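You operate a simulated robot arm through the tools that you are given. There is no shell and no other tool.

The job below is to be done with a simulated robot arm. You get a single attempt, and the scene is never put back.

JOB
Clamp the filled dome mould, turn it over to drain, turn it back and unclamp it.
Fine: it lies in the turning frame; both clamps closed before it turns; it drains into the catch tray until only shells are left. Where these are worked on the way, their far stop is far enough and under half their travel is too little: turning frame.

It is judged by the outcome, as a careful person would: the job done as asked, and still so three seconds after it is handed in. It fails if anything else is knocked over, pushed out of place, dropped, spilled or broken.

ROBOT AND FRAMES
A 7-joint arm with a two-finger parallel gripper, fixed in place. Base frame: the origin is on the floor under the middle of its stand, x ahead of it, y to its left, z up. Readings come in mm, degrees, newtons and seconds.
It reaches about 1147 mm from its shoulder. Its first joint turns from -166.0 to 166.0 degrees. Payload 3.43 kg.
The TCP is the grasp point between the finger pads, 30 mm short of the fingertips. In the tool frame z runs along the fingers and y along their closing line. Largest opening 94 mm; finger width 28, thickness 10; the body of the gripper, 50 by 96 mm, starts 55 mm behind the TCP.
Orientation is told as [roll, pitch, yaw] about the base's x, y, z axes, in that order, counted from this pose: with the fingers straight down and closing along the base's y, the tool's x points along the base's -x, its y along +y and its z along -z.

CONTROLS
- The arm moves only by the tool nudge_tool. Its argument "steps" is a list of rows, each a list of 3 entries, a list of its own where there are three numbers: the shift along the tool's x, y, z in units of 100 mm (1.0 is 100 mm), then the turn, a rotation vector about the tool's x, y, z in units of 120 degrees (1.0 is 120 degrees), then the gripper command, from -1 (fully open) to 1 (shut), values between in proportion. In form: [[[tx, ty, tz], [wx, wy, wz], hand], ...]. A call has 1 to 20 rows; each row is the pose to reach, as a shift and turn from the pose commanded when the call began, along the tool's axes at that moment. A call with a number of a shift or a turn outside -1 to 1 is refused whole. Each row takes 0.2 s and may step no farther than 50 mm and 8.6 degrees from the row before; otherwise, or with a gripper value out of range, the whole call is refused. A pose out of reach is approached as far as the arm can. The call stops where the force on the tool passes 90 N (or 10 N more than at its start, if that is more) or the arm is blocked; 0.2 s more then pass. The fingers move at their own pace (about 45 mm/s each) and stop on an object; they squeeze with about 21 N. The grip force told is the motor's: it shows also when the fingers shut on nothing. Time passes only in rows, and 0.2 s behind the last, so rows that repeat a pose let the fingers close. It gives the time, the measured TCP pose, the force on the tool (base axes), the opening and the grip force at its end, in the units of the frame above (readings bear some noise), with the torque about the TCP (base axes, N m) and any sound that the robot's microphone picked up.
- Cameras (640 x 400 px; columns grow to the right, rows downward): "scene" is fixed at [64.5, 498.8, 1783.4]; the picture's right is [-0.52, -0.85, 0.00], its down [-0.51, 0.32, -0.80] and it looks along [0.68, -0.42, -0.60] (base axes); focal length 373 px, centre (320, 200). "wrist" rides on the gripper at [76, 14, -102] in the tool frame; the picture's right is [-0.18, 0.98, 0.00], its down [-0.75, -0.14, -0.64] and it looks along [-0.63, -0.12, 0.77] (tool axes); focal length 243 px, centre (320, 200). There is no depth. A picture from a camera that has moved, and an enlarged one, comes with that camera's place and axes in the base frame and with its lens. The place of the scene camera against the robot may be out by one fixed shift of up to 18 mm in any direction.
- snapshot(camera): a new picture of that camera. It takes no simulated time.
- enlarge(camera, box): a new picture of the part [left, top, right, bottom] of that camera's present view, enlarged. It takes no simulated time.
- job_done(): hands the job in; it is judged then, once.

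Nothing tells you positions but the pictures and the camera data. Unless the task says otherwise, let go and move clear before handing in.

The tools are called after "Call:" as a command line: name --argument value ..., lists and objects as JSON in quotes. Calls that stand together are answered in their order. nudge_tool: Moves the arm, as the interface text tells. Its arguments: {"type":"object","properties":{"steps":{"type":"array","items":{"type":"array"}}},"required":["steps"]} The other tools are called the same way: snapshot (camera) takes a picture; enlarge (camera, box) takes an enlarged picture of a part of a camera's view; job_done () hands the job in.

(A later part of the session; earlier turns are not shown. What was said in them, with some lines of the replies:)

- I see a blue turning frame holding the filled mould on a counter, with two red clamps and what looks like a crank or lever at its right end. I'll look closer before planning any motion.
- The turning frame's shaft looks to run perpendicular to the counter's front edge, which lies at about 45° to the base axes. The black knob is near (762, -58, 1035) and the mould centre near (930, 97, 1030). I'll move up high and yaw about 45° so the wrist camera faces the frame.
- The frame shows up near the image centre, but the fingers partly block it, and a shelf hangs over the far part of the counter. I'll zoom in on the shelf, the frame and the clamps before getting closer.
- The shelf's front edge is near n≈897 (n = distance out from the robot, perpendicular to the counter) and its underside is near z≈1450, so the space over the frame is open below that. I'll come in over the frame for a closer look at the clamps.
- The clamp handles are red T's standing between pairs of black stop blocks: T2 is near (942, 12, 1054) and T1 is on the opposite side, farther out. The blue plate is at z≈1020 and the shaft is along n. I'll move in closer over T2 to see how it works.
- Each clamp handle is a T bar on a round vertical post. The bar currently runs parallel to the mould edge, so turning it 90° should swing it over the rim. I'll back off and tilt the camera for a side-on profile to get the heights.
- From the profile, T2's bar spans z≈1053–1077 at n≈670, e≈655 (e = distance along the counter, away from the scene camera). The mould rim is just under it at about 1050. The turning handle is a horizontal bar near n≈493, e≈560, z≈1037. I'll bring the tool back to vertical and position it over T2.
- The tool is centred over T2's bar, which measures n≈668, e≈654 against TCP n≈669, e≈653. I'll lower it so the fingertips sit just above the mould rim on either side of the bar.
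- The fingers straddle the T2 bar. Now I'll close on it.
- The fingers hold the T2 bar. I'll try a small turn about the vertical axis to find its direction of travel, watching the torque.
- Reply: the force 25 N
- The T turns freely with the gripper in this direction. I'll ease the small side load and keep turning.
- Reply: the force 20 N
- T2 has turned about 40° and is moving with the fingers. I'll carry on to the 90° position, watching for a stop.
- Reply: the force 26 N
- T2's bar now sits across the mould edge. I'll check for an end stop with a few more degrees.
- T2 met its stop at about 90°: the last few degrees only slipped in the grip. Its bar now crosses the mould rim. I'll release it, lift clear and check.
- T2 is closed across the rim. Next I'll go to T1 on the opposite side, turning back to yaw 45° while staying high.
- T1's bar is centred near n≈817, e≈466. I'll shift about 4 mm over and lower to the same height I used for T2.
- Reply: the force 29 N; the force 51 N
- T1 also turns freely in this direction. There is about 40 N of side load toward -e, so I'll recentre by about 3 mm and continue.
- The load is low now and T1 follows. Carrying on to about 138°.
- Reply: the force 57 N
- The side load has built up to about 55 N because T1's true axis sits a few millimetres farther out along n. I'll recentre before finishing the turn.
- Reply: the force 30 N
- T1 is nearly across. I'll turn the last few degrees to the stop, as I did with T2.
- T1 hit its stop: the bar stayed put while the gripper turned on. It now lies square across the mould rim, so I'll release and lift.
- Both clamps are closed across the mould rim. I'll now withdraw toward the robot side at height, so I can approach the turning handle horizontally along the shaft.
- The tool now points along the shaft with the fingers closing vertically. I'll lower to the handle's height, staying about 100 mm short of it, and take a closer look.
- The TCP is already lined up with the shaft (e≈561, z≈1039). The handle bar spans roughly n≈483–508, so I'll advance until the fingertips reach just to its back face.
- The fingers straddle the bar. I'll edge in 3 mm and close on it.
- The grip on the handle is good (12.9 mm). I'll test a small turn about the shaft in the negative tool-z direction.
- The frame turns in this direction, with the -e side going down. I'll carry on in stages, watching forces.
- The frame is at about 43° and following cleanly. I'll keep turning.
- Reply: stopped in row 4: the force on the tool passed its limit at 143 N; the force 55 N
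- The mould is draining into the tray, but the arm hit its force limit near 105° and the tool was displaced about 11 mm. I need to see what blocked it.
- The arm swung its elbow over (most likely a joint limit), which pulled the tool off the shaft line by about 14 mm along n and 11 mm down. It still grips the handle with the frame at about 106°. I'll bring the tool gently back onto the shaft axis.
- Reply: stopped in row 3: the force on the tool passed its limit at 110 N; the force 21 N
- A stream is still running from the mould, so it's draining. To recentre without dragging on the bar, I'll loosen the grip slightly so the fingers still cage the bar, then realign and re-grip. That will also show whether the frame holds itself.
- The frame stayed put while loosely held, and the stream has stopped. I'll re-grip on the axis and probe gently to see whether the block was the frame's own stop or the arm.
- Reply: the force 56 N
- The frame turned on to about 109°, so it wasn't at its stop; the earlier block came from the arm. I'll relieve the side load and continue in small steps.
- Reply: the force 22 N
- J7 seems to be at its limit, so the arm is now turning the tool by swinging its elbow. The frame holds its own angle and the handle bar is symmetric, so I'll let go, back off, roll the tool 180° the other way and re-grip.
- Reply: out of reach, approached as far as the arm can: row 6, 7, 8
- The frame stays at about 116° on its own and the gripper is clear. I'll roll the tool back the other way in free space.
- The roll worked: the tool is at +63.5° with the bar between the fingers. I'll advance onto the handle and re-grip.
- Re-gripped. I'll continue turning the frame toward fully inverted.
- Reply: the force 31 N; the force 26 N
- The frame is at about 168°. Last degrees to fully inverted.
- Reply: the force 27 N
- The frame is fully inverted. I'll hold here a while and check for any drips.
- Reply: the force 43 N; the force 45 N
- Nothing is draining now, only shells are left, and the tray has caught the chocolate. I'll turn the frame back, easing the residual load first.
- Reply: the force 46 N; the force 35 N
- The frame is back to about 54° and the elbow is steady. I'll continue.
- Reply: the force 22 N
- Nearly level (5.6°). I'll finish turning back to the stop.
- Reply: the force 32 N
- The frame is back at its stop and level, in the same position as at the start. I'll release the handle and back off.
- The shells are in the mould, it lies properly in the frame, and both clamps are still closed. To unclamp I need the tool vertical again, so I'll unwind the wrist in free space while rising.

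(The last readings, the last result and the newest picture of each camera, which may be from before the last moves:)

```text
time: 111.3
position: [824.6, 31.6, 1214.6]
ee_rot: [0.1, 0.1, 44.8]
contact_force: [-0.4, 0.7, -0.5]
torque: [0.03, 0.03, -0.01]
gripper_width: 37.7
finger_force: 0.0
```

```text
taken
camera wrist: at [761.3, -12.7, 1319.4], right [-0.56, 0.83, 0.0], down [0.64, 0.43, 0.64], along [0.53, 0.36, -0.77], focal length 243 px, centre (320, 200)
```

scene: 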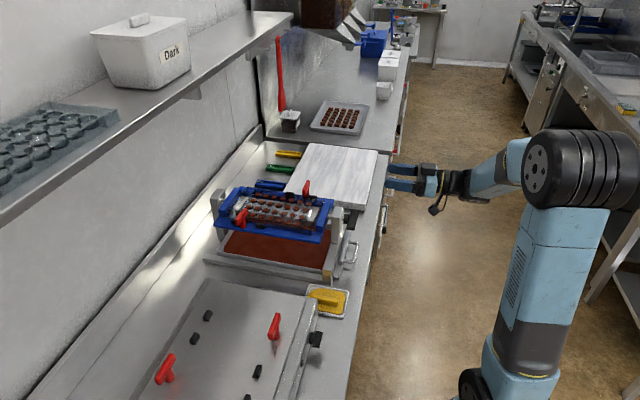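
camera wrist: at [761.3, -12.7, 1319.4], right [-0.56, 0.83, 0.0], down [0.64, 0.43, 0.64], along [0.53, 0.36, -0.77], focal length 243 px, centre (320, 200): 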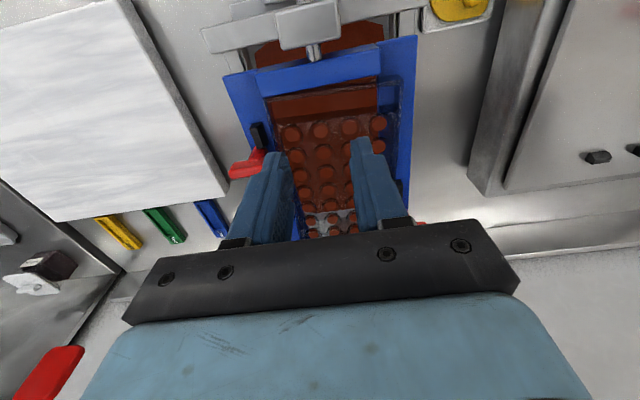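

Back in the vertical pose. I'll move over T2 and yaw to 135° to match its closed bar.

Call:
nudge_tool --steps '[[[-0.05, -0.08, 0.03], [0, 0, -0.0625], 0.2], [[-0.1, -0.16, 0.06], [0, 0, -0.125], 0.2], [[-0.16, -0.24, 0.1], [0, 0, -0.1875], 0.2], [[-0.21, -0.32, 0.13], [0, 0, -0.25], 0.2], [[-0.27, -0.4, 0.17], [0, 0, -0.3125], 0.2], [[-0.32, -0.48, 0.2], [0, 0, -0.375], 0.2], [[-0.37, -0.56, 0.24], [0, 0, -0.4375], 0.2], [[-0.43, -0.64, 0.28], [0, 0, -0.5], 0.2], [[-0.48, -0.72, 0.32], [0, 0, -0.5625], 0.2], [[-0.54, -0.8, 0.36], [0, 0, -0.625], 0.2], [[-0.59, -0.86, 0.4], [0, 0, -0.6875], 0.2], [[-0.64, -0.925, 0.45], [0, 0, -0.75], 0.2], [[-0.64, -0.925, 0.45], [0, 0, -0.75], 0.2]]'

Call:
snapshot --camera "wrist"

Call:
enlarge --camera "wrist" --box '[220, 50, 420, 230]'

Call:
enlarge --camera "scene" --box '[260, 150, 360, 230]'

```text
time: 114.1
position: [934.4, 11.4, 1169.0]
ee_rot: [0.0, -0.2, 135.0]
contact_force: [-0.3, 0.1, 0.3]
torque: [0.01, -0.01, -0.02]
gripper_width: 37.9
finger_force: 0.1
```

```text
taken
camera wrist: at [978.8, -52.5, 1272.8], right [-0.83, -0.56, 0.0], down [-0.43, 0.63, 0.64], along [-0.37, 0.53, -0.76], focal length 243 px, centre (320, 200)
```

wrist: 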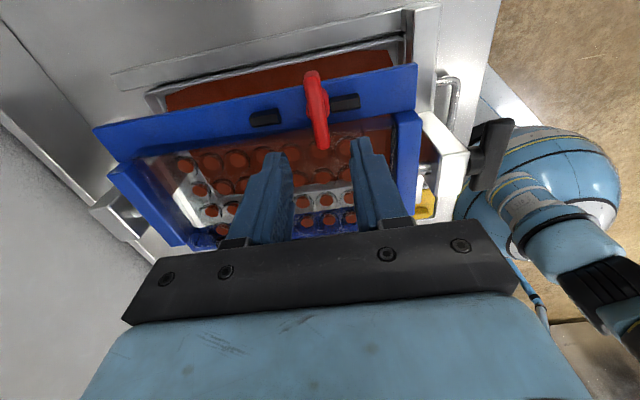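

```text
2.22 times, centred on (320, 140) of wrist
camera zoom: at [978.8, -52.5, 1272.8], right [-0.83, -0.56, 0.0], down [-0.43, 0.63, 0.64], along [-0.37, 0.53, -0.76], focal length 539 px, centre (320, 333)
```

zoom: 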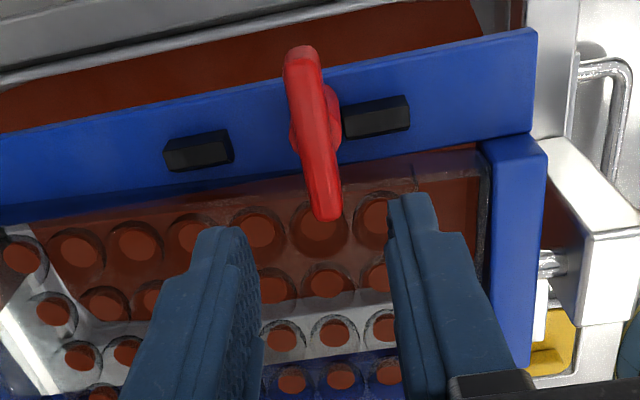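

```text
5.00 times, centred on (310, 190) of scene
camera zoom: at [64.5, 498.8, 1783.4], right [-0.52, -0.85, 0.0], down [-0.51, 0.32, -0.8], along [0.68, -0.42, -0.6], focal length 1867 px, centre (370, 250)
```

zoom: 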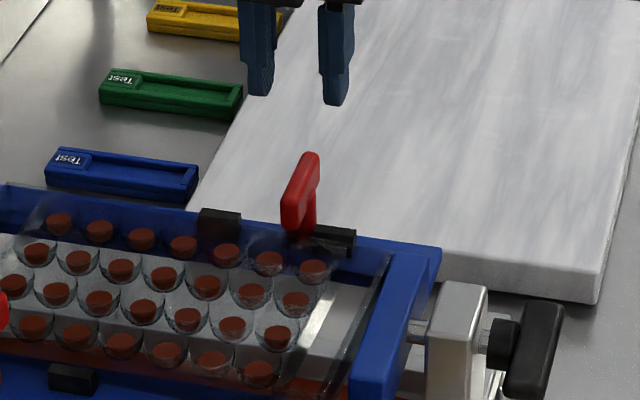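

Call:
nudge_tool --steps '[[[0.005, -0.008, 0.2], [0, 0, 0], 0.2], [[0.005, -0.008, 0.4], [0, 0, 0], 0.2], [[0.005, -0.008, 0.55], [0, 0, 0], 0.2], [[0.005, -0.008, 0.7], [0, 0, 0], 0.2], [[0.005, -0.008, 0.82], [0, 0, 0], 0.2], [[0.005, -0.008, 0.82], [0, 0, 0], 0.2]]'

Call:
enlarge --camera "wrist" --box '[220, 70, 420, 230]'

Call:
nudge_tool --steps '[[[0, 0, 0], [0, 0, 0], 1], [[0, 0, 0], [0, 0, 0], 1], [[0, 0, 0], [0, 0, 0], 1], [[0, 0, 0], [0, 0, 0], 1]]'

Call:
enlarge --camera "wrist" --box '[220, 70, 420, 230]'

```text
time: 115.5
position: [935.1, 10.7, 1087.4]
ee_rot: [0.0, -0.3, 134.8]
contact_force: [-0.2, -0.8, 0.5]
torque: [-0.01, 0.0, 0.0]
gripper_width: 37.6
finger_force: 0.1
```

```text
2.50 times, centred on (320, 150) of wrist
camera zoom: at [980.4, -52.8, 1191.1], right [-0.83, -0.56, 0.0], down [-0.43, 0.63, 0.64], along [-0.36, 0.53, -0.76], focal length 606 px, centre (320, 325)
```

zoom: 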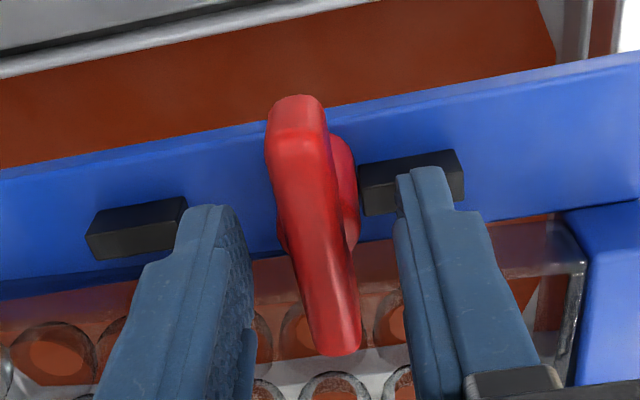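

```text
time: 116.5
position: [934.7, 11.8, 1087.6]
ee_rot: [0.1, -0.2, 134.9]
contact_force: [1.2, 1.7, -0.9]
torque: [0.09, -0.18, -0.01]
gripper_width: 20.5
finger_force: 45.0
```

```text
2.50 times, centred on (320, 150) of wrist
camera zoom: at [980.6, -52.7, 1191.3], right [-0.83, -0.56, 0.0], down [-0.43, 0.63, 0.64], along [-0.36, 0.53, -0.76], focal length 606 px, centre (320, 325)
```

zoom: 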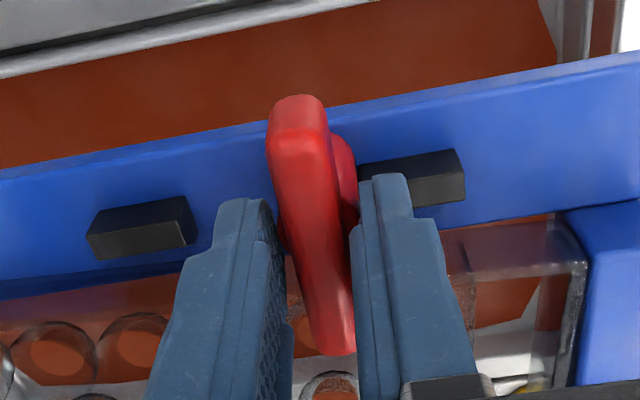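

T2 is gripped cleanly. I'll turn it back open.

Call:
nudge_tool --steps '[[[0, 0, 0], [0, 0, 0.05], 1], [[0, 0, 0], [0, 0, 0.1], 1], [[0, 0, 0], [0, 0, 0.15], 1], [[0, 0, 0], [0, 0, 0.2], 1], [[0, 0, 0], [0, 0, 0.25], 1], [[0, 0, 0], [0, 0, 0.3], 1], [[0, 0, 0], [0, 0, 0.35], 1], [[0, 0, 0], [0, 0, 0.35], 1]]'

Call:
enlarge --camera "scene" --box '[260, 150, 360, 230]'

```text
time: 118.3
position: [934.8, 11.0, 1087.5]
ee_rot: [0.1, -0.1, 92.9]
contact_force: [33.2, -2.6, 14.7]
torque: [1.13, -1.08, 0.0]
gripper_width: 20.4
finger_force: 45.0
```

```text
5.00 times, centred on (310, 190) of scene
camera zoom: at [64.5, 498.8, 1783.4], right [-0.52, -0.85, 0.0], down [-0.51, 0.32, -0.8], along [0.68, -0.42, -0.6], focal length 1867 px, centre (370, 250)
```

zoom: 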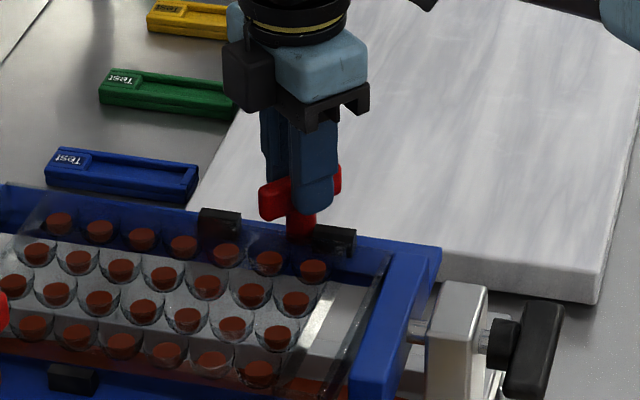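

Call:
nudge_tool --steps '[[[0, -0.02, 0], [0, 0, 0.03], 1], [[0, -0.02, 0], [0, 0, 0.08], 1], [[0, -0.02, 0], [0, 0, 0.13], 1], [[0, -0.02, 0], [0, 0, 0.18], 1], [[0, -0.02, 0], [0, 0, 0.23], 1], [[0, -0.02, 0], [0, 0, 0.28], 1], [[0, -0.02, 0], [0, 0, 0.28], 1]]'

Call:
enlarge --camera "scene" --box '[260, 150, 360, 230]'

Call:
enlarge --camera "wrist" --box '[220, 70, 420, 230]'

```text
time: 119.9
position: [935.5, 10.4, 1086.1]
ee_rot: [0.3, 0.2, 59.2]
contact_force: [-4.6, -6.0, -4.1]
torque: [-0.27, 0.0, 0.01]
gripper_width: 20.5
finger_force: 44.7
```

```text
5.00 times, centred on (310, 190) of scene
camera zoom: at [64.5, 498.8, 1783.4], right [-0.52, -0.85, 0.0], down [-0.51, 0.32, -0.8], along [0.68, -0.42, -0.6], focal length 1867 px, centre (370, 250)
```

zoom: 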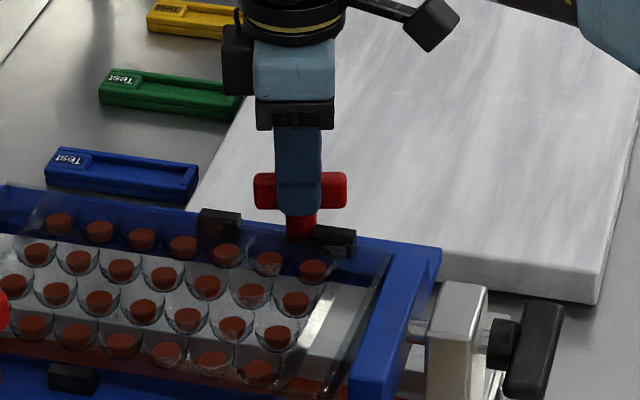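

```text
2.50 times, centred on (320, 150) of wrist
camera zoom: at [886.4, -46.6, 1191.4], right [-0.75, 0.66, 0.0], down [0.51, 0.58, 0.64], along [0.42, 0.48, -0.77], focal length 606 px, centre (320, 325)
```

zoom: 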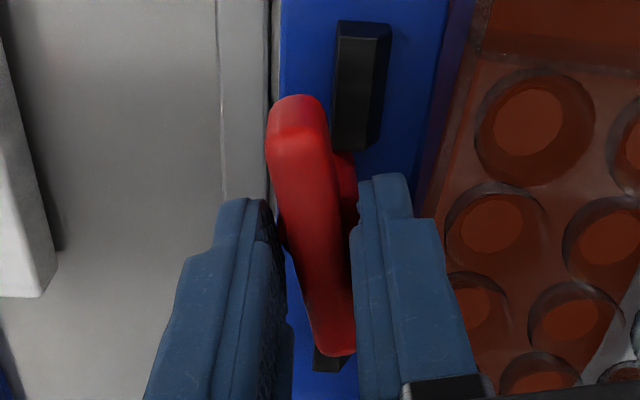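

Call:
nudge_tool --steps '[[[0, 0, 0], [0, 0, 0.04], 1], [[0, 0, 0], [0, 0, 0.08], 1], [[0, 0, 0], [0, 0, 0.12], 1], [[0, 0, 0], [0, 0, 0.155], 1], [[0, 0, 0], [0, 0, 0.155], 1]]'

Call:
enlarge --camera "scene" --box '[260, 150, 360, 230]'

Call:
enlarge --camera "wrist" --box '[220, 70, 420, 230]'

```text
time: 121.1
position: [936.9, 11.7, 1088.2]
ee_rot: [0.1, 0.1, 40.7]
contact_force: [0.5, -0.4, -0.8]
torque: [-0.2, 0.02, 0.08]
gripper_width: 20.5
finger_force: 44.7
```

```text
5.00 times, centred on (310, 190) of scene
camera zoom: at [64.5, 498.8, 1783.4], right [-0.52, -0.85, 0.0], down [-0.51, 0.32, -0.8], along [0.68, -0.42, -0.6], focal length 1867 px, centre (370, 250)
```

zoom: 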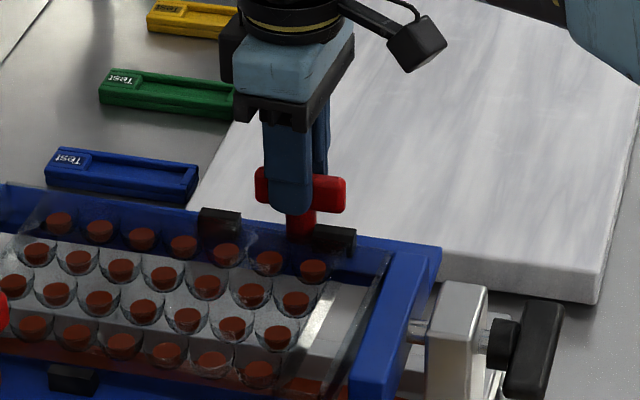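

```text
2.50 times, centred on (320, 150) of wrist
camera zoom: at [870.6, -26.9, 1191.9], right [-0.5, 0.87, 0.0], down [0.67, 0.38, 0.64], along [0.55, 0.32, -0.77], focal length 606 px, centre (320, 325)
```

zoom: 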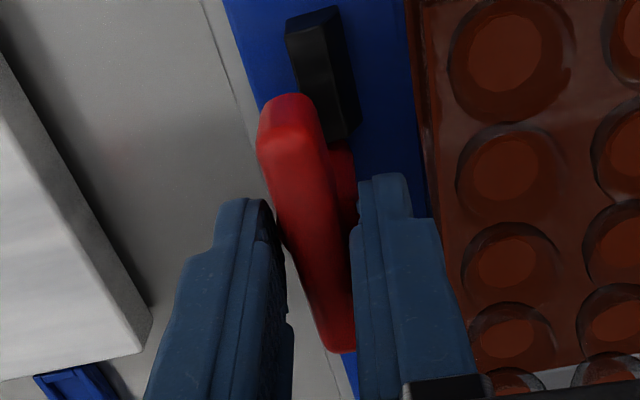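

T2 is open again, at its original position against the stop. I'll release, lift, and go to T1.

Call:
nudge_tool --steps '[[[0, 0, 0], [0, 0, -0.03], 0.2], [[0, 0, 0], [0, 0, -0.03], 0.2], [[0, 0, 0], [0, 0, -0.03], 0.2], [[0, 0, -0.2], [0, 0, -0.03], 0.2], [[0, 0, -0.5], [0, 0, -0.03], 0.2], [[0, 0, -0.9], [0, 0, -0.03], 0.2], [[0, 0, -0.9], [0, 0, -0.03], 0.2]]'

Call:
enlarge --camera "scene" --box '[200, 160, 380, 290]'

```text
time: 122.7
position: [939.0, 12.7, 1177.0]
ee_rot: [0.2, 0.1, 44.3]
contact_force: [0.4, -0.4, -0.6]
torque: [-0.01, -0.04, 0.02]
gripper_width: 37.7
finger_force: 0.0
```

```text
3.08 times, centred on (290, 225) of scene
camera zoom: at [64.5, 498.8, 1783.4], right [-0.52, -0.85, 0.0], down [-0.51, 0.32, -0.8], along [0.68, -0.42, -0.6], focal length 1149 px, centre (412, 123)
```

zoom: 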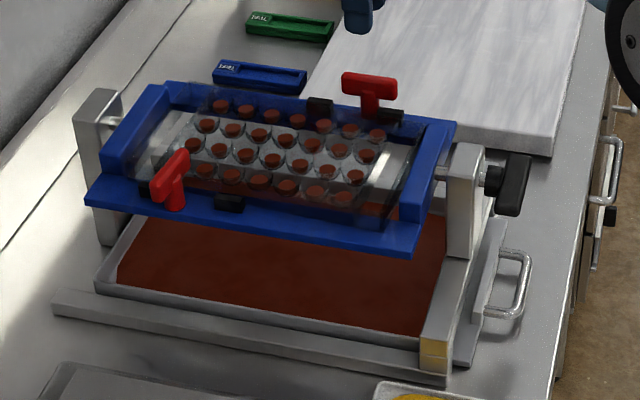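

Call:
enlarge --camera "scene" --box '[290, 170, 370, 230]'

Call:
snapshot --camera "wrist"

```text
6.67 times, centred on (330, 200) of scene
camera zoom: at [64.5, 498.8, 1783.4], right [-0.52, -0.85, 0.0], down [-0.51, 0.32, -0.8], along [0.68, -0.42, -0.6], focal length 2489 px, centre (253, 200)
```

zoom: 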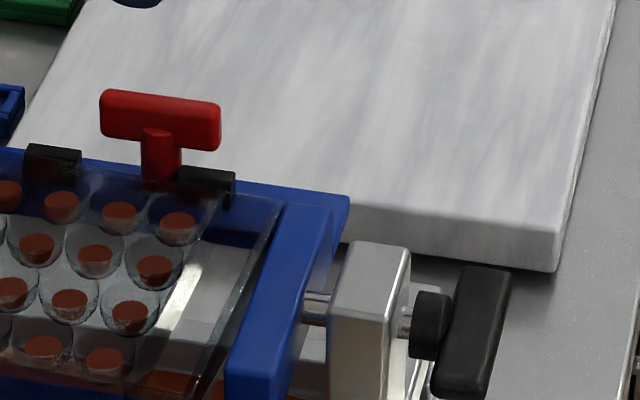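

```text
taken
camera wrist: at [874.2, -30.2, 1281.9], right [-0.55, 0.83, 0.0], down [0.64, 0.42, 0.64], along [0.53, 0.36, -0.77], focal length 243 px, centre (320, 200)
```

wrist: 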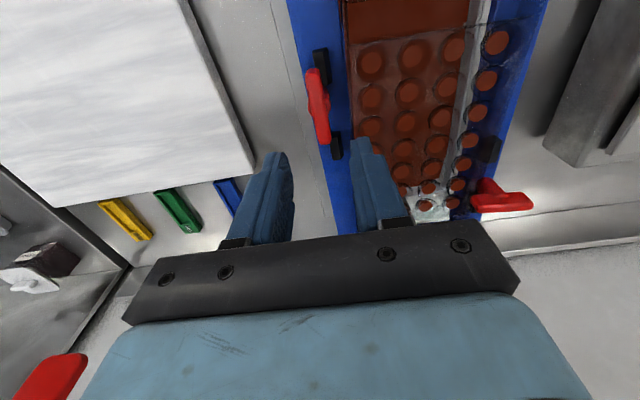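

The mould still lies in the frame and T2 is open. I'll move across to T1 and yaw to 135°.

Call:
nudge_tool --steps '[[[-0.18, 0.24, -0.1], [0, 0, 0], 0.2], [[-0.36, 0.48, -0.2], [0, 0, 0], 0.2], [[-0.54, 0.72, -0.3], [0, 0, 0], 0.2], [[-0.72, 0.96, -0.3], [0, 0, 0], 0.2], [[-0.72, 0.96, -0.3], [0, 0, 0], 0.2]]'

Call:
nudge_tool --steps '[[[-0.06, 0.08, 0], [0, 0, -0.063], 0.2], [[-0.12, 0.16, 0], [0, 0, -0.126], 0.2], [[-0.18, 0.24, 0], [0, 0, -0.189], 0.2], [[-0.24, 0.32, 0], [0, 0, -0.252], 0.2], [[-0.3, 0.4, 0], [0, 0, -0.315], 0.2], [[-0.36, 0.48, 0], [0, 0, -0.378], 0.2], [[-0.42, 0.56, 0], [0, 0, -0.441], 0.2], [[-0.48, 0.64, 0], [0, 0, -0.504], 0.2], [[-0.54, 0.72, 0.1], [0, 0, -0.567], 0.2], [[-0.6, 0.8, 0.2], [0, 0, -0.63], 0.2], [[-0.66, 0.88, 0.3], [0, 0, -0.693], 0.2], [[-0.725, 0.96, 0.4], [0, 0, -0.756], 0.2], [[-0.725, 0.96, 0.4], [0, 0, -0.756], 0.2]]'

Call:
snapshot --camera "wrist"

Call:
enlarge --camera "wrist" --box '[220, 50, 420, 230]'

```text
time: 123.9
position: [924.1, 130.1, 1207.0]
ee_rot: [0.2, 0.0, 44.3]
contact_force: [-1.0, -1.0, -0.1]
torque: [-0.04, -0.03, 0.04]
gripper_width: 37.5
finger_force: 0.0
```

```text
time: 126.7
position: [904.2, 249.1, 1169.3]
ee_rot: [0.1, -0.2, 135.2]
contact_force: [0.0, -0.7, 0.6]
torque: [-0.03, 0.02, -0.05]
gripper_width: 37.4
finger_force: 0.0
```

```text
taken
camera wrist: at [950.1, 186.4, 1272.3], right [-0.82, -0.57, 0.0], down [-0.43, 0.63, 0.64], along [-0.37, 0.53, -0.77], focal length 243 px, centre (320, 200)
```

wrist: 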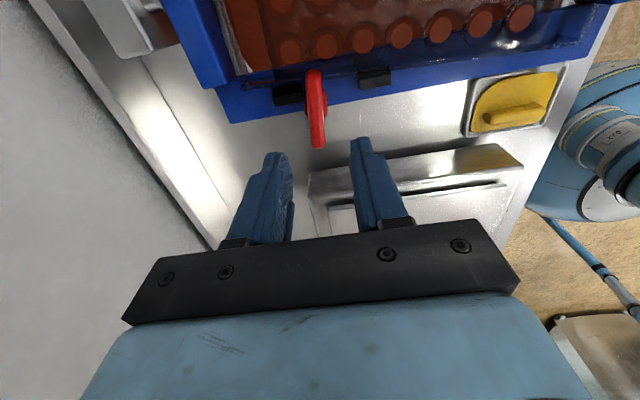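

```text
2.22 times, centred on (320, 140) of wrist
camera zoom: at [950.1, 186.4, 1272.3], right [-0.82, -0.57, 0.0], down [-0.43, 0.63, 0.64], along [-0.37, 0.53, -0.77], focal length 539 px, centre (320, 333)
```

zoom: 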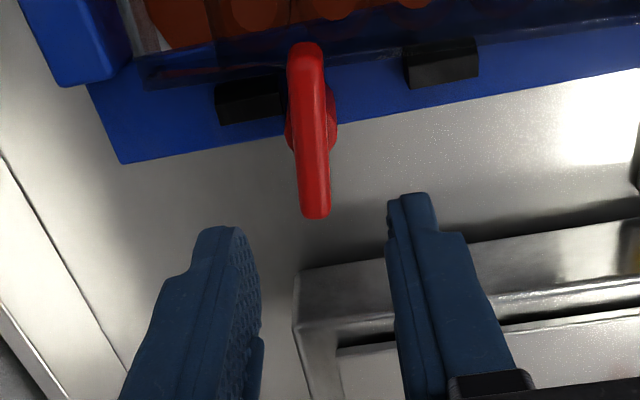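

Call:
nudge_tool --steps '[[[0.015, -0.048, 0.2], [0, 0, 0], 0.2], [[0.015, -0.048, 0.4], [0, 0, 0], 0.2], [[0.015, -0.048, 0.55], [0, 0, 0], 0.2], [[0.015, -0.048, 0.7], [0, 0, 0], 0.2], [[0.015, -0.048, 0.82], [0, 0, 0], 0.2], [[0.015, -0.048, 0.82], [0, 0, 0], 0.2]]'

Call:
enlarge --camera "wrist" --box '[220, 70, 420, 230]'

Call:
enlarge --camera "scene" --box '[200, 180, 300, 260]'

```text
time: 128.1
position: [910.7, 250.0, 1084.9]
ee_rot: [0.1, -0.2, 135.0]
contact_force: [0.1, -0.5, -0.1]
torque: [0.0, -0.01, 0.03]
gripper_width: 37.2
finger_force: 0.0
```

```text
2.50 times, centred on (320, 150) of wrist
camera zoom: at [955.3, 187.3, 1189.0], right [-0.82, -0.57, 0.0], down [-0.43, 0.63, 0.64], along [-0.37, 0.53, -0.76], focal length 606 px, centre (320, 325)
```

zoom: 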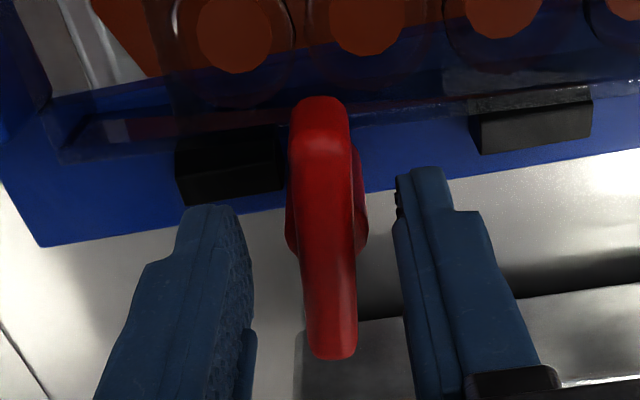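

```text
5.00 times, centred on (250, 220) of scene
camera zoom: at [64.5, 498.8, 1783.4], right [-0.52, -0.85, 0.0], down [-0.51, 0.32, -0.8], along [0.68, -0.42, -0.6], focal length 1867 px, centre (670, 100)
```

zoom: 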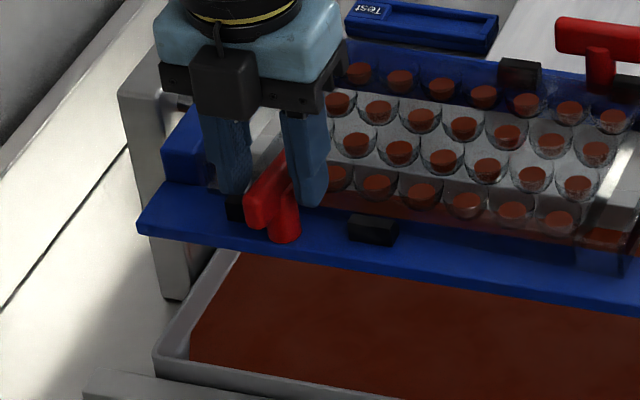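

T1's bar is a few degrees off the gripper's angle, so I'll align the gripper to it before closing.

Call:
nudge_tool --steps '[[[-0.02, 0.003, 0], [0, 0, 0.03], 0.2], [[-0.02, 0.003, 0], [0, 0, 0.055], 0.2], [[-0.02, 0.003, 0], [0, 0, 0.055], 1], [[-0.02, 0.003, 0], [0, 0, 0.055], 1], [[-0.02, 0.003, 0], [0, 0, 0.055], 1], [[-0.02, 0.003, 0], [0, 0, 0.055], 1]]'

Call:
enlarge --camera "wrist" --box '[220, 70, 420, 230]'

```text
time: 129.5
position: [908.4, 252.5, 1086.8]
ee_rot: [0.2, -0.2, 128.4]
contact_force: [-18.3, -9.7, -6.1]
torque: [0.27, 0.84, -0.04]
gripper_width: 20.2
finger_force: 44.7
```

```text
2.50 times, centred on (320, 150) of wrist
camera zoom: at [945.0, 183.7, 1189.3], right [-0.88, -0.47, 0.0], down [-0.35, 0.68, 0.64], along [-0.3, 0.57, -0.77], focal length 606 px, centre (320, 325)
```

zoom: 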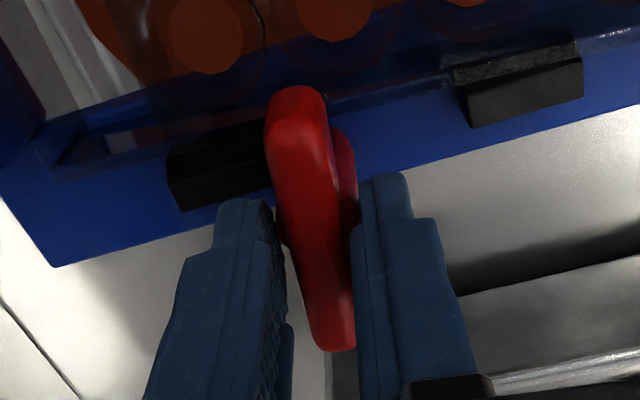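

Call:
nudge_tool --steps '[[[0, 0.012, 0], [0, 0, 0.05], 1], [[0, 0.012, 0], [0, 0, 0.1], 1], [[0, 0.012, 0], [0, 0, 0.15], 1], [[0, 0.012, 0], [0, 0, 0.2], 1], [[0, 0.012, 0], [0, 0, 0.25], 1], [[0, 0.012, 0], [0, 0, 0.25], 1]]'

Call:
enlarge --camera "scene" --box '[200, 180, 300, 260]'

```text
time: 130.9
position: [909.4, 252.4, 1086.5]
ee_rot: [0.2, 0.0, 98.5]
contact_force: [3.7, 0.1, -10.4]
torque: [1.18, -0.07, 0.01]
gripper_width: 20.7
finger_force: 45.0
```

```text
5.00 times, centred on (250, 220) of scene
camera zoom: at [64.5, 498.8, 1783.4], right [-0.52, -0.85, 0.0], down [-0.51, 0.32, -0.8], along [0.68, -0.42, -0.6], focal length 1867 px, centre (670, 100)
```

zoom: 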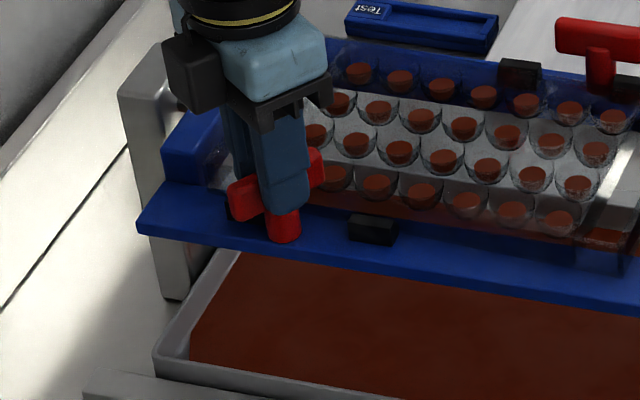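

Low force and T1 is following. I'll carry on to the open stop.

Call:
nudge_tool --steps '[[[0, 0, 0], [0, 0, 0.05], 1], [[0, 0, 0], [0, 0, 0.1], 1], [[0, 0, 0], [0, 0, 0.15], 1], [[0, 0, 0], [0, 0, 0.2], 1], [[0, 0, 0], [0, 0, 0.25], 1], [[0, 0, 0], [0, 0, 0.25], 1]]'

Call:
enlarge --camera "scene" --box '[200, 180, 300, 260]'

```text
time: 132.3
position: [909.4, 251.9, 1085.3]
ee_rot: [0.0, -0.1, 68.3]
contact_force: [42.5, 9.0, 0.4]
torque: [-0.1, -1.29, 0.13]
gripper_width: 20.7
finger_force: 45.3
```

```text
5.00 times, centred on (250, 220) of scene
camera zoom: at [64.5, 498.8, 1783.4], right [-0.52, -0.85, 0.0], down [-0.51, 0.32, -0.8], along [0.68, -0.42, -0.6], focal length 1867 px, centre (670, 100)
```

zoom: 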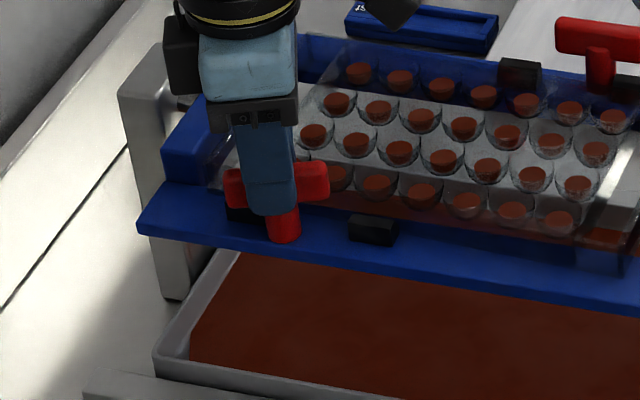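

Call:
nudge_tool --steps '[[[0, -0.025, 0], [0, 0, 0], 1], [[0, -0.025, 0], [0, 0, 0.05], 1], [[0, -0.025, 0], [0, 0, 0.1], 1], [[0, -0.025, 0], [0, 0, 0.15], 1], [[0, -0.025, 0], [0, 0, 0.2], 1], [[0, -0.025, 0], [0, 0, 0.225], 1], [[0, -0.025, 0], [0, 0, 0.225], 1]]'

Call:
enlarge --camera "scene" --box '[200, 180, 300, 260]'

Call:
enlarge --camera "wrist" --box '[220, 70, 420, 230]'

```text
time: 133.9
position: [910.0, 252.6, 1086.0]
ee_rot: [0.2, 0.1, 41.5]
contact_force: [2.8, -2.8, 1.0]
torque: [-0.53, 0.16, 0.07]
gripper_width: 20.5
finger_force: 45.1
```

```text
5.00 times, centred on (250, 220) of scene
camera zoom: at [64.5, 498.8, 1783.4], right [-0.52, -0.85, 0.0], down [-0.51, 0.32, -0.8], along [0.68, -0.42, -0.6], focal length 1867 px, centre (670, 100)
```

zoom: 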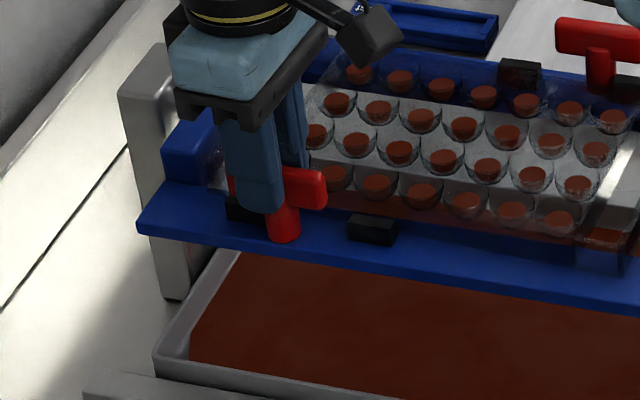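

```text
2.50 times, centred on (320, 150) of wrist
camera zoom: at [845.2, 212.0, 1190.2], right [-0.51, 0.86, 0.0], down [0.66, 0.39, 0.64], along [0.55, 0.33, -0.77], focal length 606 px, centre (320, 325)
```

zoom: 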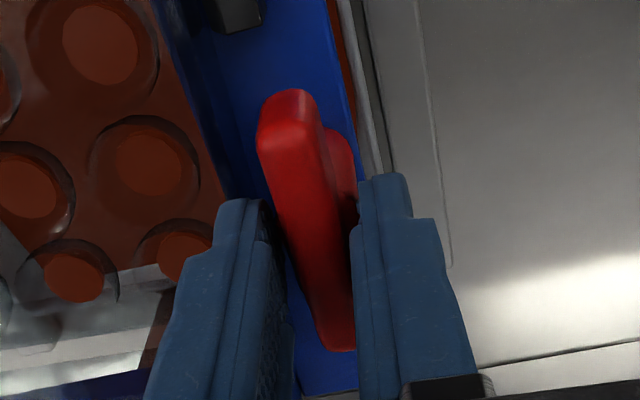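

T1 is open again, parallel to the mould edge. I'll release and lift straight up.

Call:
nudge_tool --steps '[[[0, 0, 0], [0, 0, 0], 0.2], [[0, 0, 0], [0, 0, 0], 0.2], [[0, 0, 0], [0, 0, 0], 0.2], [[0, 0, -0.2], [0, 0, 0], 0.2], [[0, 0, -0.5], [0, 0, 0], 0.2], [[0, 0, -0.95], [0, 0, 0], 0.2], [[0, 0, -0.95], [0, 0, 0], 0.2]]'

Call:
nudge_tool --steps '[[[0.25, 0, -0.1], [0, 0, 0], 0.2], [[0.5, -0.1, -0.2], [0, 0, 0], 0.2], [[0.75, -0.2, -0.3], [0, 0, 0], 0.2], [[1.0, -0.3, -0.4], [0, 0, 0], 0.2], [[1.0, -0.3, -0.4], [0, 0, 0], 0.2]]'

Call:
nudge_tool --steps '[[[0.25, -0.1, 0], [0, 0, 0], 0.2], [[0.5, -0.2, 0], [0, 0, 0], 0.2], [[0.75, -0.3, 0], [0, 0, 0], 0.2], [[1.0, -0.4, 0], [0, 0, 0], 0.2], [[1.0, -0.4, 0], [0, 0, 0], 0.2]]'

Call:
snapshot --camera "wrist"

Call:
snapshot --camera "scene"

Call:
enlarge --camera "scene" --box '[200, 160, 380, 290]'

```text
time: 135.5
position: [912.5, 252.2, 1183.4]
ee_rot: [0.1, 0.1, 41.4]
contact_force: [0.6, -0.5, 0.2]
torque: [-0.02, 0.0, 0.02]
gripper_width: 37.5
finger_force: 0.1
```

```text
time: 136.7
position: [854.6, 163.3, 1221.8]
ee_rot: [0.2, 0.2, 41.5]
contact_force: [-0.2, -0.2, -0.3]
torque: [-0.02, 0.0, -0.02]
gripper_width: 37.8
finger_force: 0.0
```

```text
time: 137.9
position: [805.6, 65.1, 1221.8]
ee_rot: [0.1, 0.1, 41.3]
contact_force: [0.2, 0.5, -0.5]
torque: [-0.01, -0.03, -0.02]
gripper_width: 37.7
finger_force: 0.1
```

```text
taken
camera wrist: at [740.6, 26.1, 1325.3], right [-0.51, 0.86, 0.0], down [0.66, 0.39, 0.64], along [0.55, 0.33, -0.77], focal length 243 px, centre (320, 200)
```

wrist: 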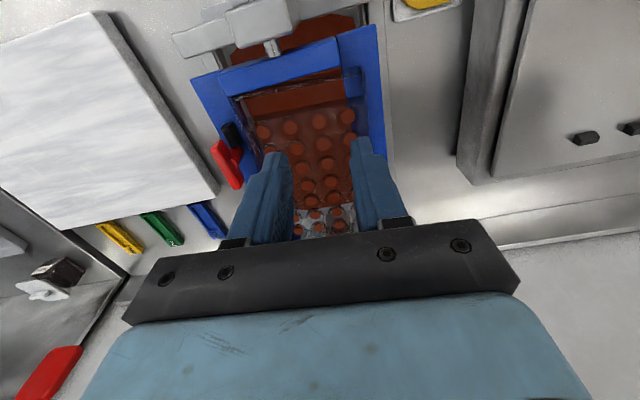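

```text
taken
```

scene: 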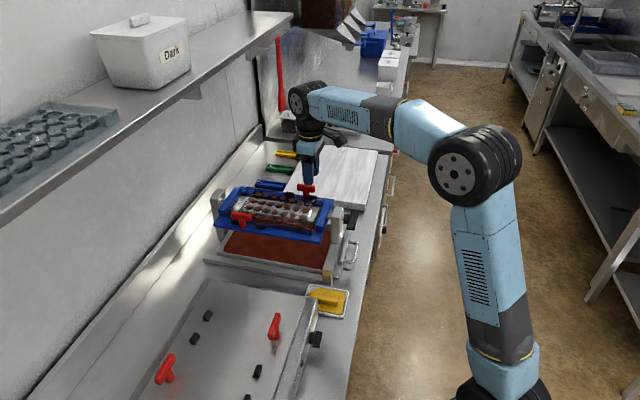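

```text
3.08 times, centred on (290, 225) of scene
camera zoom: at [64.5, 498.8, 1783.4], right [-0.52, -0.85, 0.0], down [-0.51, 0.32, -0.8], along [0.68, -0.42, -0.6], focal length 1149 px, centre (412, 123)
```

zoom: 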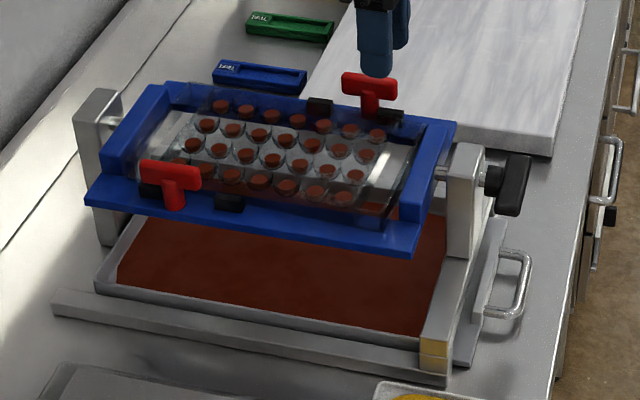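

Both clamps are open and the frame is level. I'll rise to the same overhead viewpoint as at the start to check the mould's seating.

Call:
nudge_tool --steps '[[[0.08, -0.16, -0.24], [0, 0, -0.01], 0.2], [[0.16, -0.32, -0.48], [0, 0, -0.02], 0.2], [[0.25, -0.48, -0.72], [0, 0, -0.03], 0.2], [[0.334, -0.65, -0.96], [0, 0, -0.031], 0.2], [[0.334, -0.65, -0.96], [0, 0, -0.031], 0.2]]'

Call:
enlarge --camera "wrist" --box '[250, 20, 430, 240]'

Call:
snapshot --camera "wrist"

```text
time: 139.1
position: [824.8, -3.6, 1315.9]
ee_rot: [0.3, 0.0, 45.2]
contact_force: [-0.3, -0.8, -0.2]
torque: [0.03, -0.05, 0.01]
gripper_width: 37.7
finger_force: 0.1
```

```text
1.82 times, centred on (340, 130) of wrist
camera zoom: at [762.0, -48.5, 1420.1], right [-0.57, 0.82, 0.0], down [0.63, 0.43, 0.64], along [0.53, 0.36, -0.77], focal length 441 px, centre (284, 327)
```

zoom: 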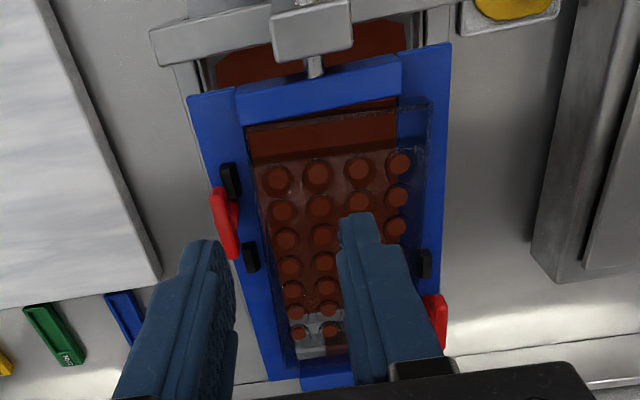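

```text
taken
camera wrist: at [762.0, -48.5, 1420.1], right [-0.57, 0.82, 0.0], down [0.63, 0.43, 0.64], along [0.53, 0.36, -0.77], focal length 243 px, centre (320, 200)
```

wrist: 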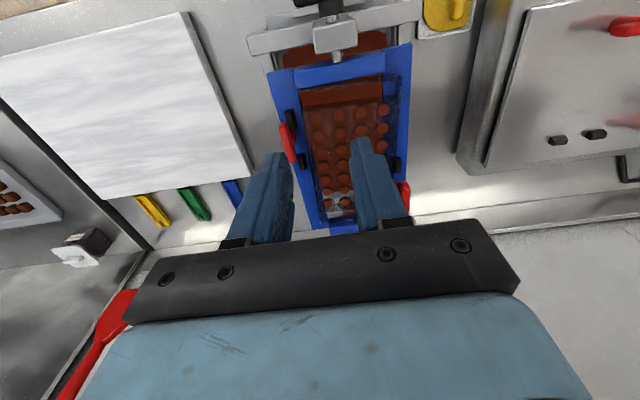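

Call:
enlarge --camera "wrist" --box '[270, 60, 430, 180]'

Call:
enlarge --camera "scene" --box '[220, 175, 345, 250]'

```text
3.33 times, centred on (350, 120) of wrist
camera zoom: at [762.0, -48.5, 1420.1], right [-0.57, 0.82, 0.0], down [0.63, 0.43, 0.64], along [0.53, 0.36, -0.77], focal length 809 px, centre (220, 467)
```

zoom: 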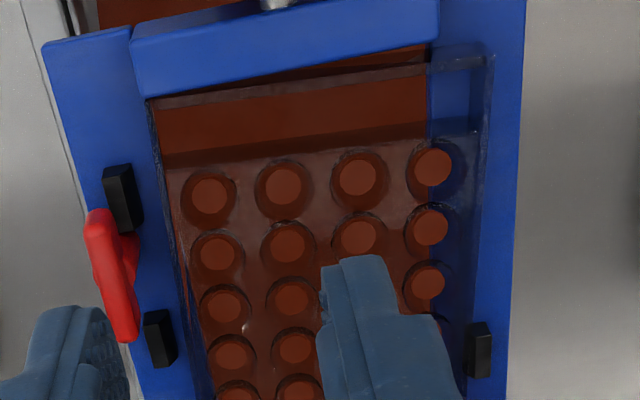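

```text
5.12 times, centred on (282, 212) of scene
camera zoom: at [64.5, 498.8, 1783.4], right [-0.52, -0.85, 0.0], down [-0.51, 0.32, -0.8], along [0.68, -0.42, -0.6], focal length 1912 px, centre (512, 136)
```

zoom: 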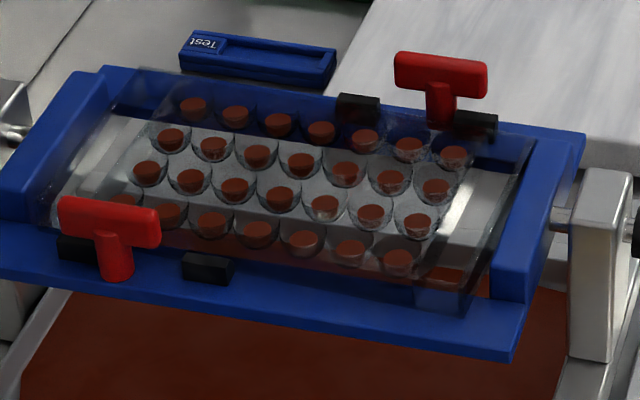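

The mould looks shifted a few millimetres toward the -e side, possibly riding over the stop blocks there. I'll get a low side view, as before, to check how it sits.

Call:
nudge_tool --steps '[[[0.12, 0.03, 0.06], [0, -0.052, 0], 0.2], [[0.25, 0.05, 0.12], [0, -0.104, 0], 0.2], [[0.37, 0.08, 0.18], [0, -0.156, 0], 0.2], [[0.5, 0.1, 0.25], [0, -0.208, 0], 0.2], [[0.62, 0.13, 0.31], [0, -0.26, 0], 0.2], [[0.75, 0.15, 0.37], [0, -0.312, 0], 0.2], [[0.87, 0.18, 0.43], [0, -0.364, 0], 0.2], [[1.0, 0.2, 0.5], [0, -0.417, 0], 0.2], [[1.0, 0.2, 0.5], [0, -0.417, 0], 0.2]]'

Call:
nudge_tool --steps '[[[0.25, 0, 0.02], [0, 0, 0], 0.2], [[0.5, 0, 0.05], [0, 0, 0], 0.2], [[0.75, 0, 0.07], [0, 0, 0], 0.2], [[0.95, 0, 0.1], [0, 0, 0], 0.2], [[0.95, 0, 0.1], [0, 0, 0], 0.2]]'

Call:
snapshot --camera "wrist"

Call:
enlarge --camera "wrist" --box '[220, 40, 420, 200]'

```text
time: 141.1
position: [738.8, -60.6, 1266.6]
ee_rot: [0.3, -50.0, 44.9]
contact_force: [0.2, 0.3, 0.1]
torque: [-0.01, -0.02, 0.04]
gripper_width: 37.4
finger_force: 0.0
```

```text
time: 142.3
position: [702.2, -98.0, 1186.8]
ee_rot: [0.3, -50.0, 44.8]
contact_force: [0.5, 0.3, -0.7]
torque: [0.03, 0.01, 0.0]
gripper_width: 37.7
finger_force: 0.1
```

```text
taken
camera wrist: at [602.1, -178.5, 1196.1], right [-0.61, 0.78, 0.14], down [0.1, -0.11, 0.99], along [0.78, 0.62, -0.01], focal length 243 px, centre (320, 200)
```

wrist: 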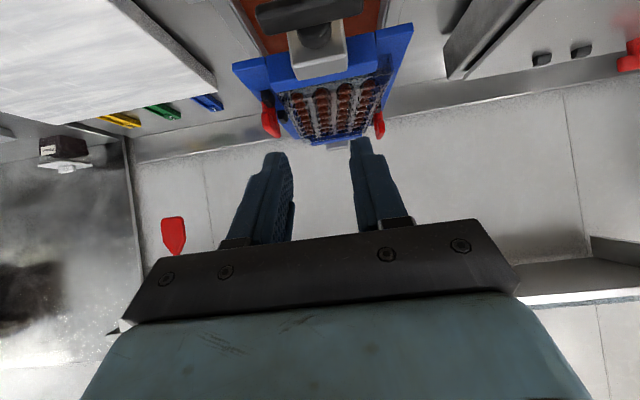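

```text
2.50 times, centred on (320, 120) of wrist
camera zoom: at [602.1, -178.5, 1196.1], right [-0.61, 0.78, 0.14], down [0.1, -0.11, 0.99], along [0.78, 0.62, -0.01], focal length 606 px, centre (320, 400)
```

zoom: 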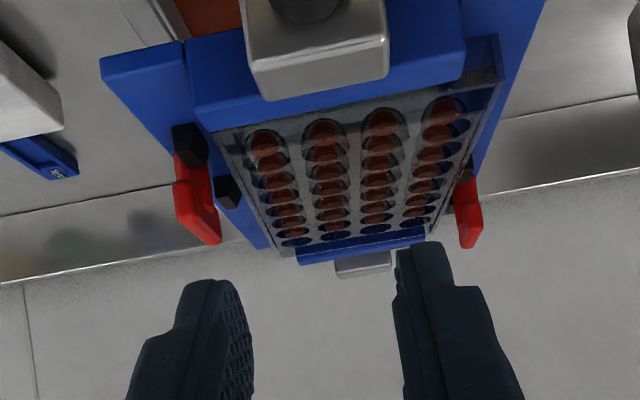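

Call:
nudge_tool --steps '[[[0.2, 0, 0.07], [0, 0, 0], -0.3], [[0.4, 0.01, 0.14], [0, 0, 0], -1], [[0.6, 0.02, 0.2], [0, 0, 0], -1], [[0.76, 0.025, 0.27], [0, 0, 0], -1], [[0.76, 0.025, 0.27], [0, 0, 0], -1]]'

Call:
enlarge --camera "wrist" --box '[210, 20, 430, 200]'

Call:
enlarge --camera "wrist" --box '[260, 135, 330, 195]'

Call:
enlarge --camera "wrist" --box '[350, 130, 420, 190]'

```text
time: 143.5
position: [679.8, -116.0, 1111.5]
ee_rot: [0.2, -50.0, 44.8]
contact_force: [0.5, 1.6, -0.5]
torque: [0.01, 0.01, -0.03]
gripper_width: 94.0
finger_force: 0.1
```

```text
2.22 times, centred on (320, 110) of wrist
camera zoom: at [579.8, -196.8, 1121.1], right [-0.61, 0.78, 0.14], down [0.1, -0.11, 0.99], along [0.78, 0.62, -0.01], focal length 539 px, centre (320, 400)
```

zoom: 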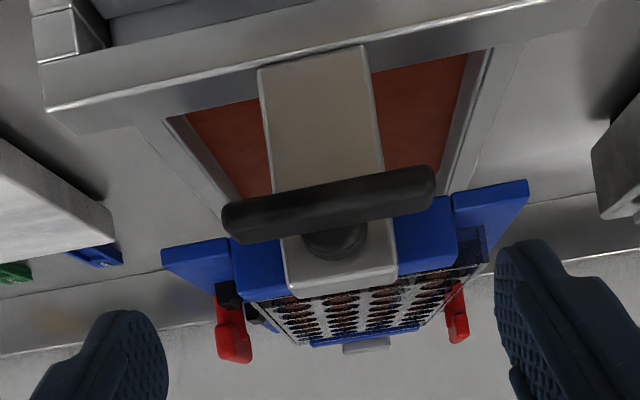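

```text
6.67 times, centred on (295, 165) of wrist
camera zoom: at [579.8, -196.8, 1121.1], right [-0.61, 0.78, 0.14], down [0.1, -0.11, 0.99], along [0.78, 0.62, -0.01], focal length 1618 px, centre (487, 433)
```

zoom: 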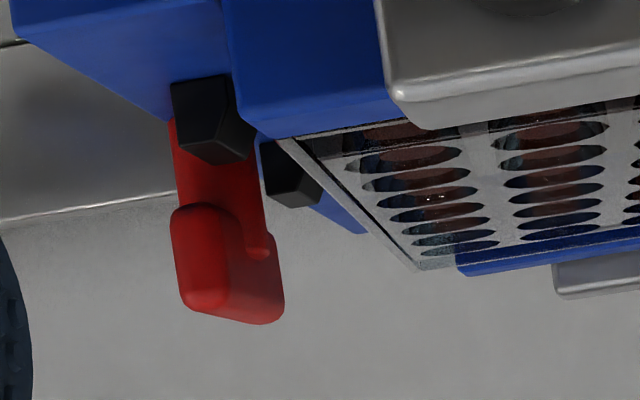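

```text
6.67 times, centred on (385, 160) of wrist
camera zoom: at [579.8, -196.8, 1121.1], right [-0.61, 0.78, 0.14], down [0.1, -0.11, 0.99], along [0.78, 0.62, -0.01], focal length 1618 px, centre (-113, 467)
```

zoom: 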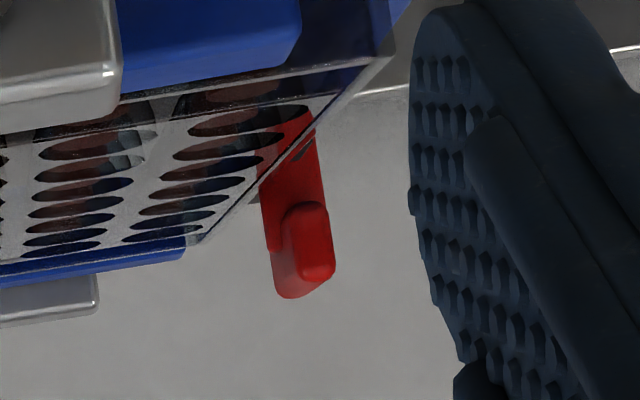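

The side view shows the mould lying flat in the frame, with all four rim corners at z≈1050. It has turned about 3–4° and slid about 5 mm within the stops' slack. The clamps are open, the frame is level, and the chocolate is in the tray. I'll back the arm well clear and do a last check.

Call:
nudge_tool --steps '[[[0, 0, -0.2], [0, 0, 0], -1], [[0, 0, -0.4], [0, 0, 0], -1], [[-0.2, 0, -0.6], [0, 0, 0], -1], [[-0.4, 0, -0.8], [0, 0, 0], -1], [[-0.6, 0, -1.0], [0, 0, 0], -1], [[-0.6, 0, -1.0], [0, 0, 0], -1]]'

Call:
snapshot --camera "scene"

Call:
enlarge --camera "scene" --box '[200, 160, 380, 290]'

Call:
snapshot --camera "wrist"

```text
time: 144.9
position: [654.2, -144.4, 1223.4]
ee_rot: [0.3, -49.8, 44.9]
contact_force: [-0.7, -0.3, -0.2]
torque: [-0.03, -0.02, -0.01]
gripper_width: 94.2
finger_force: 0.0
```

```text
taken
```

scene: 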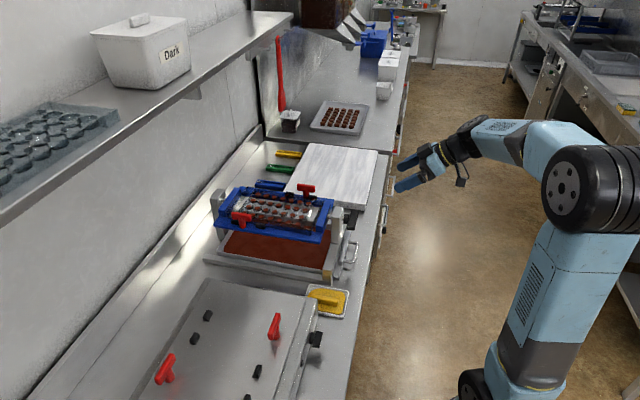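

```text
3.08 times, centred on (290, 225) of scene
camera zoom: at [64.5, 498.8, 1783.4], right [-0.52, -0.85, 0.0], down [-0.51, 0.32, -0.8], along [0.68, -0.42, -0.6], focal length 1149 px, centre (412, 123)
```

zoom: 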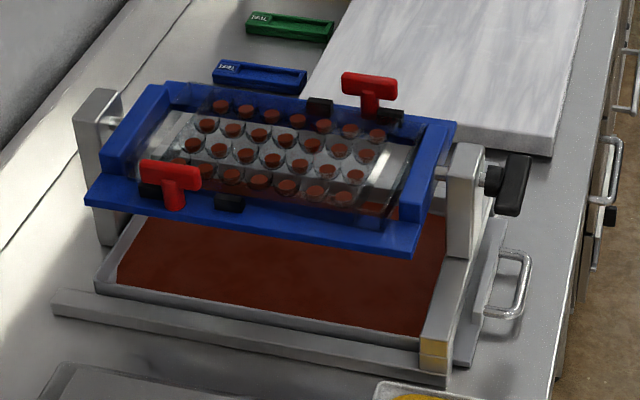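

```text
taken
camera wrist: at [555.1, -225.1, 1231.8], right [-0.61, 0.78, 0.14], down [0.1, -0.11, 0.99], along [0.78, 0.62, -0.01], focal length 243 px, centre (320, 200)
```

wrist: 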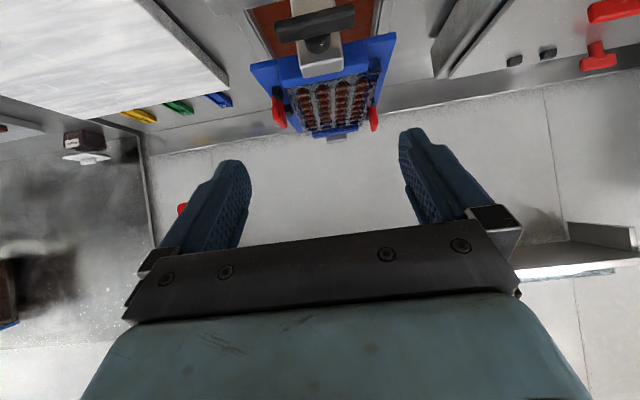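

The frame is level, the mould with its shells lies in it, both clamps are open, the drained chocolate is in the catch tray, and nothing else looks moved. The arm is clear, so I'm handing the job in.

Call:
job_done

```text
The job is handed in.
```

The mould was clamped, turned over to drain, turned back and unclamped, and I've handed the job in. At the last check it lay flat in the level frame with only shells in it, and both clamps were open. The drained chocolate was in the catch tray, nothing else looked moved or spilled, and the arm was clear.

- **Clamp T1 (the one farther from the robot):** both clamps were turned to their stops. As I let go of T1, the gripper pulled it back a few degrees, to roughly 83° of 90°. It was still across the mould rim while the frame turned.
- **Arm limit while turning:** at about 106° the arm hit what was probably a joint limit, and the force on the tool reached 143 N. I re-gripped the handle and took the frame to fully inverted, about 180°, then held it there about 8 seconds. Nothing more drained.
- **Mould position:** the mould ended up turned about 3–4° and shifted about 5 mm from where it started, within the slack of the stops. It probably moved during the turn-over, and I did not push it back square.
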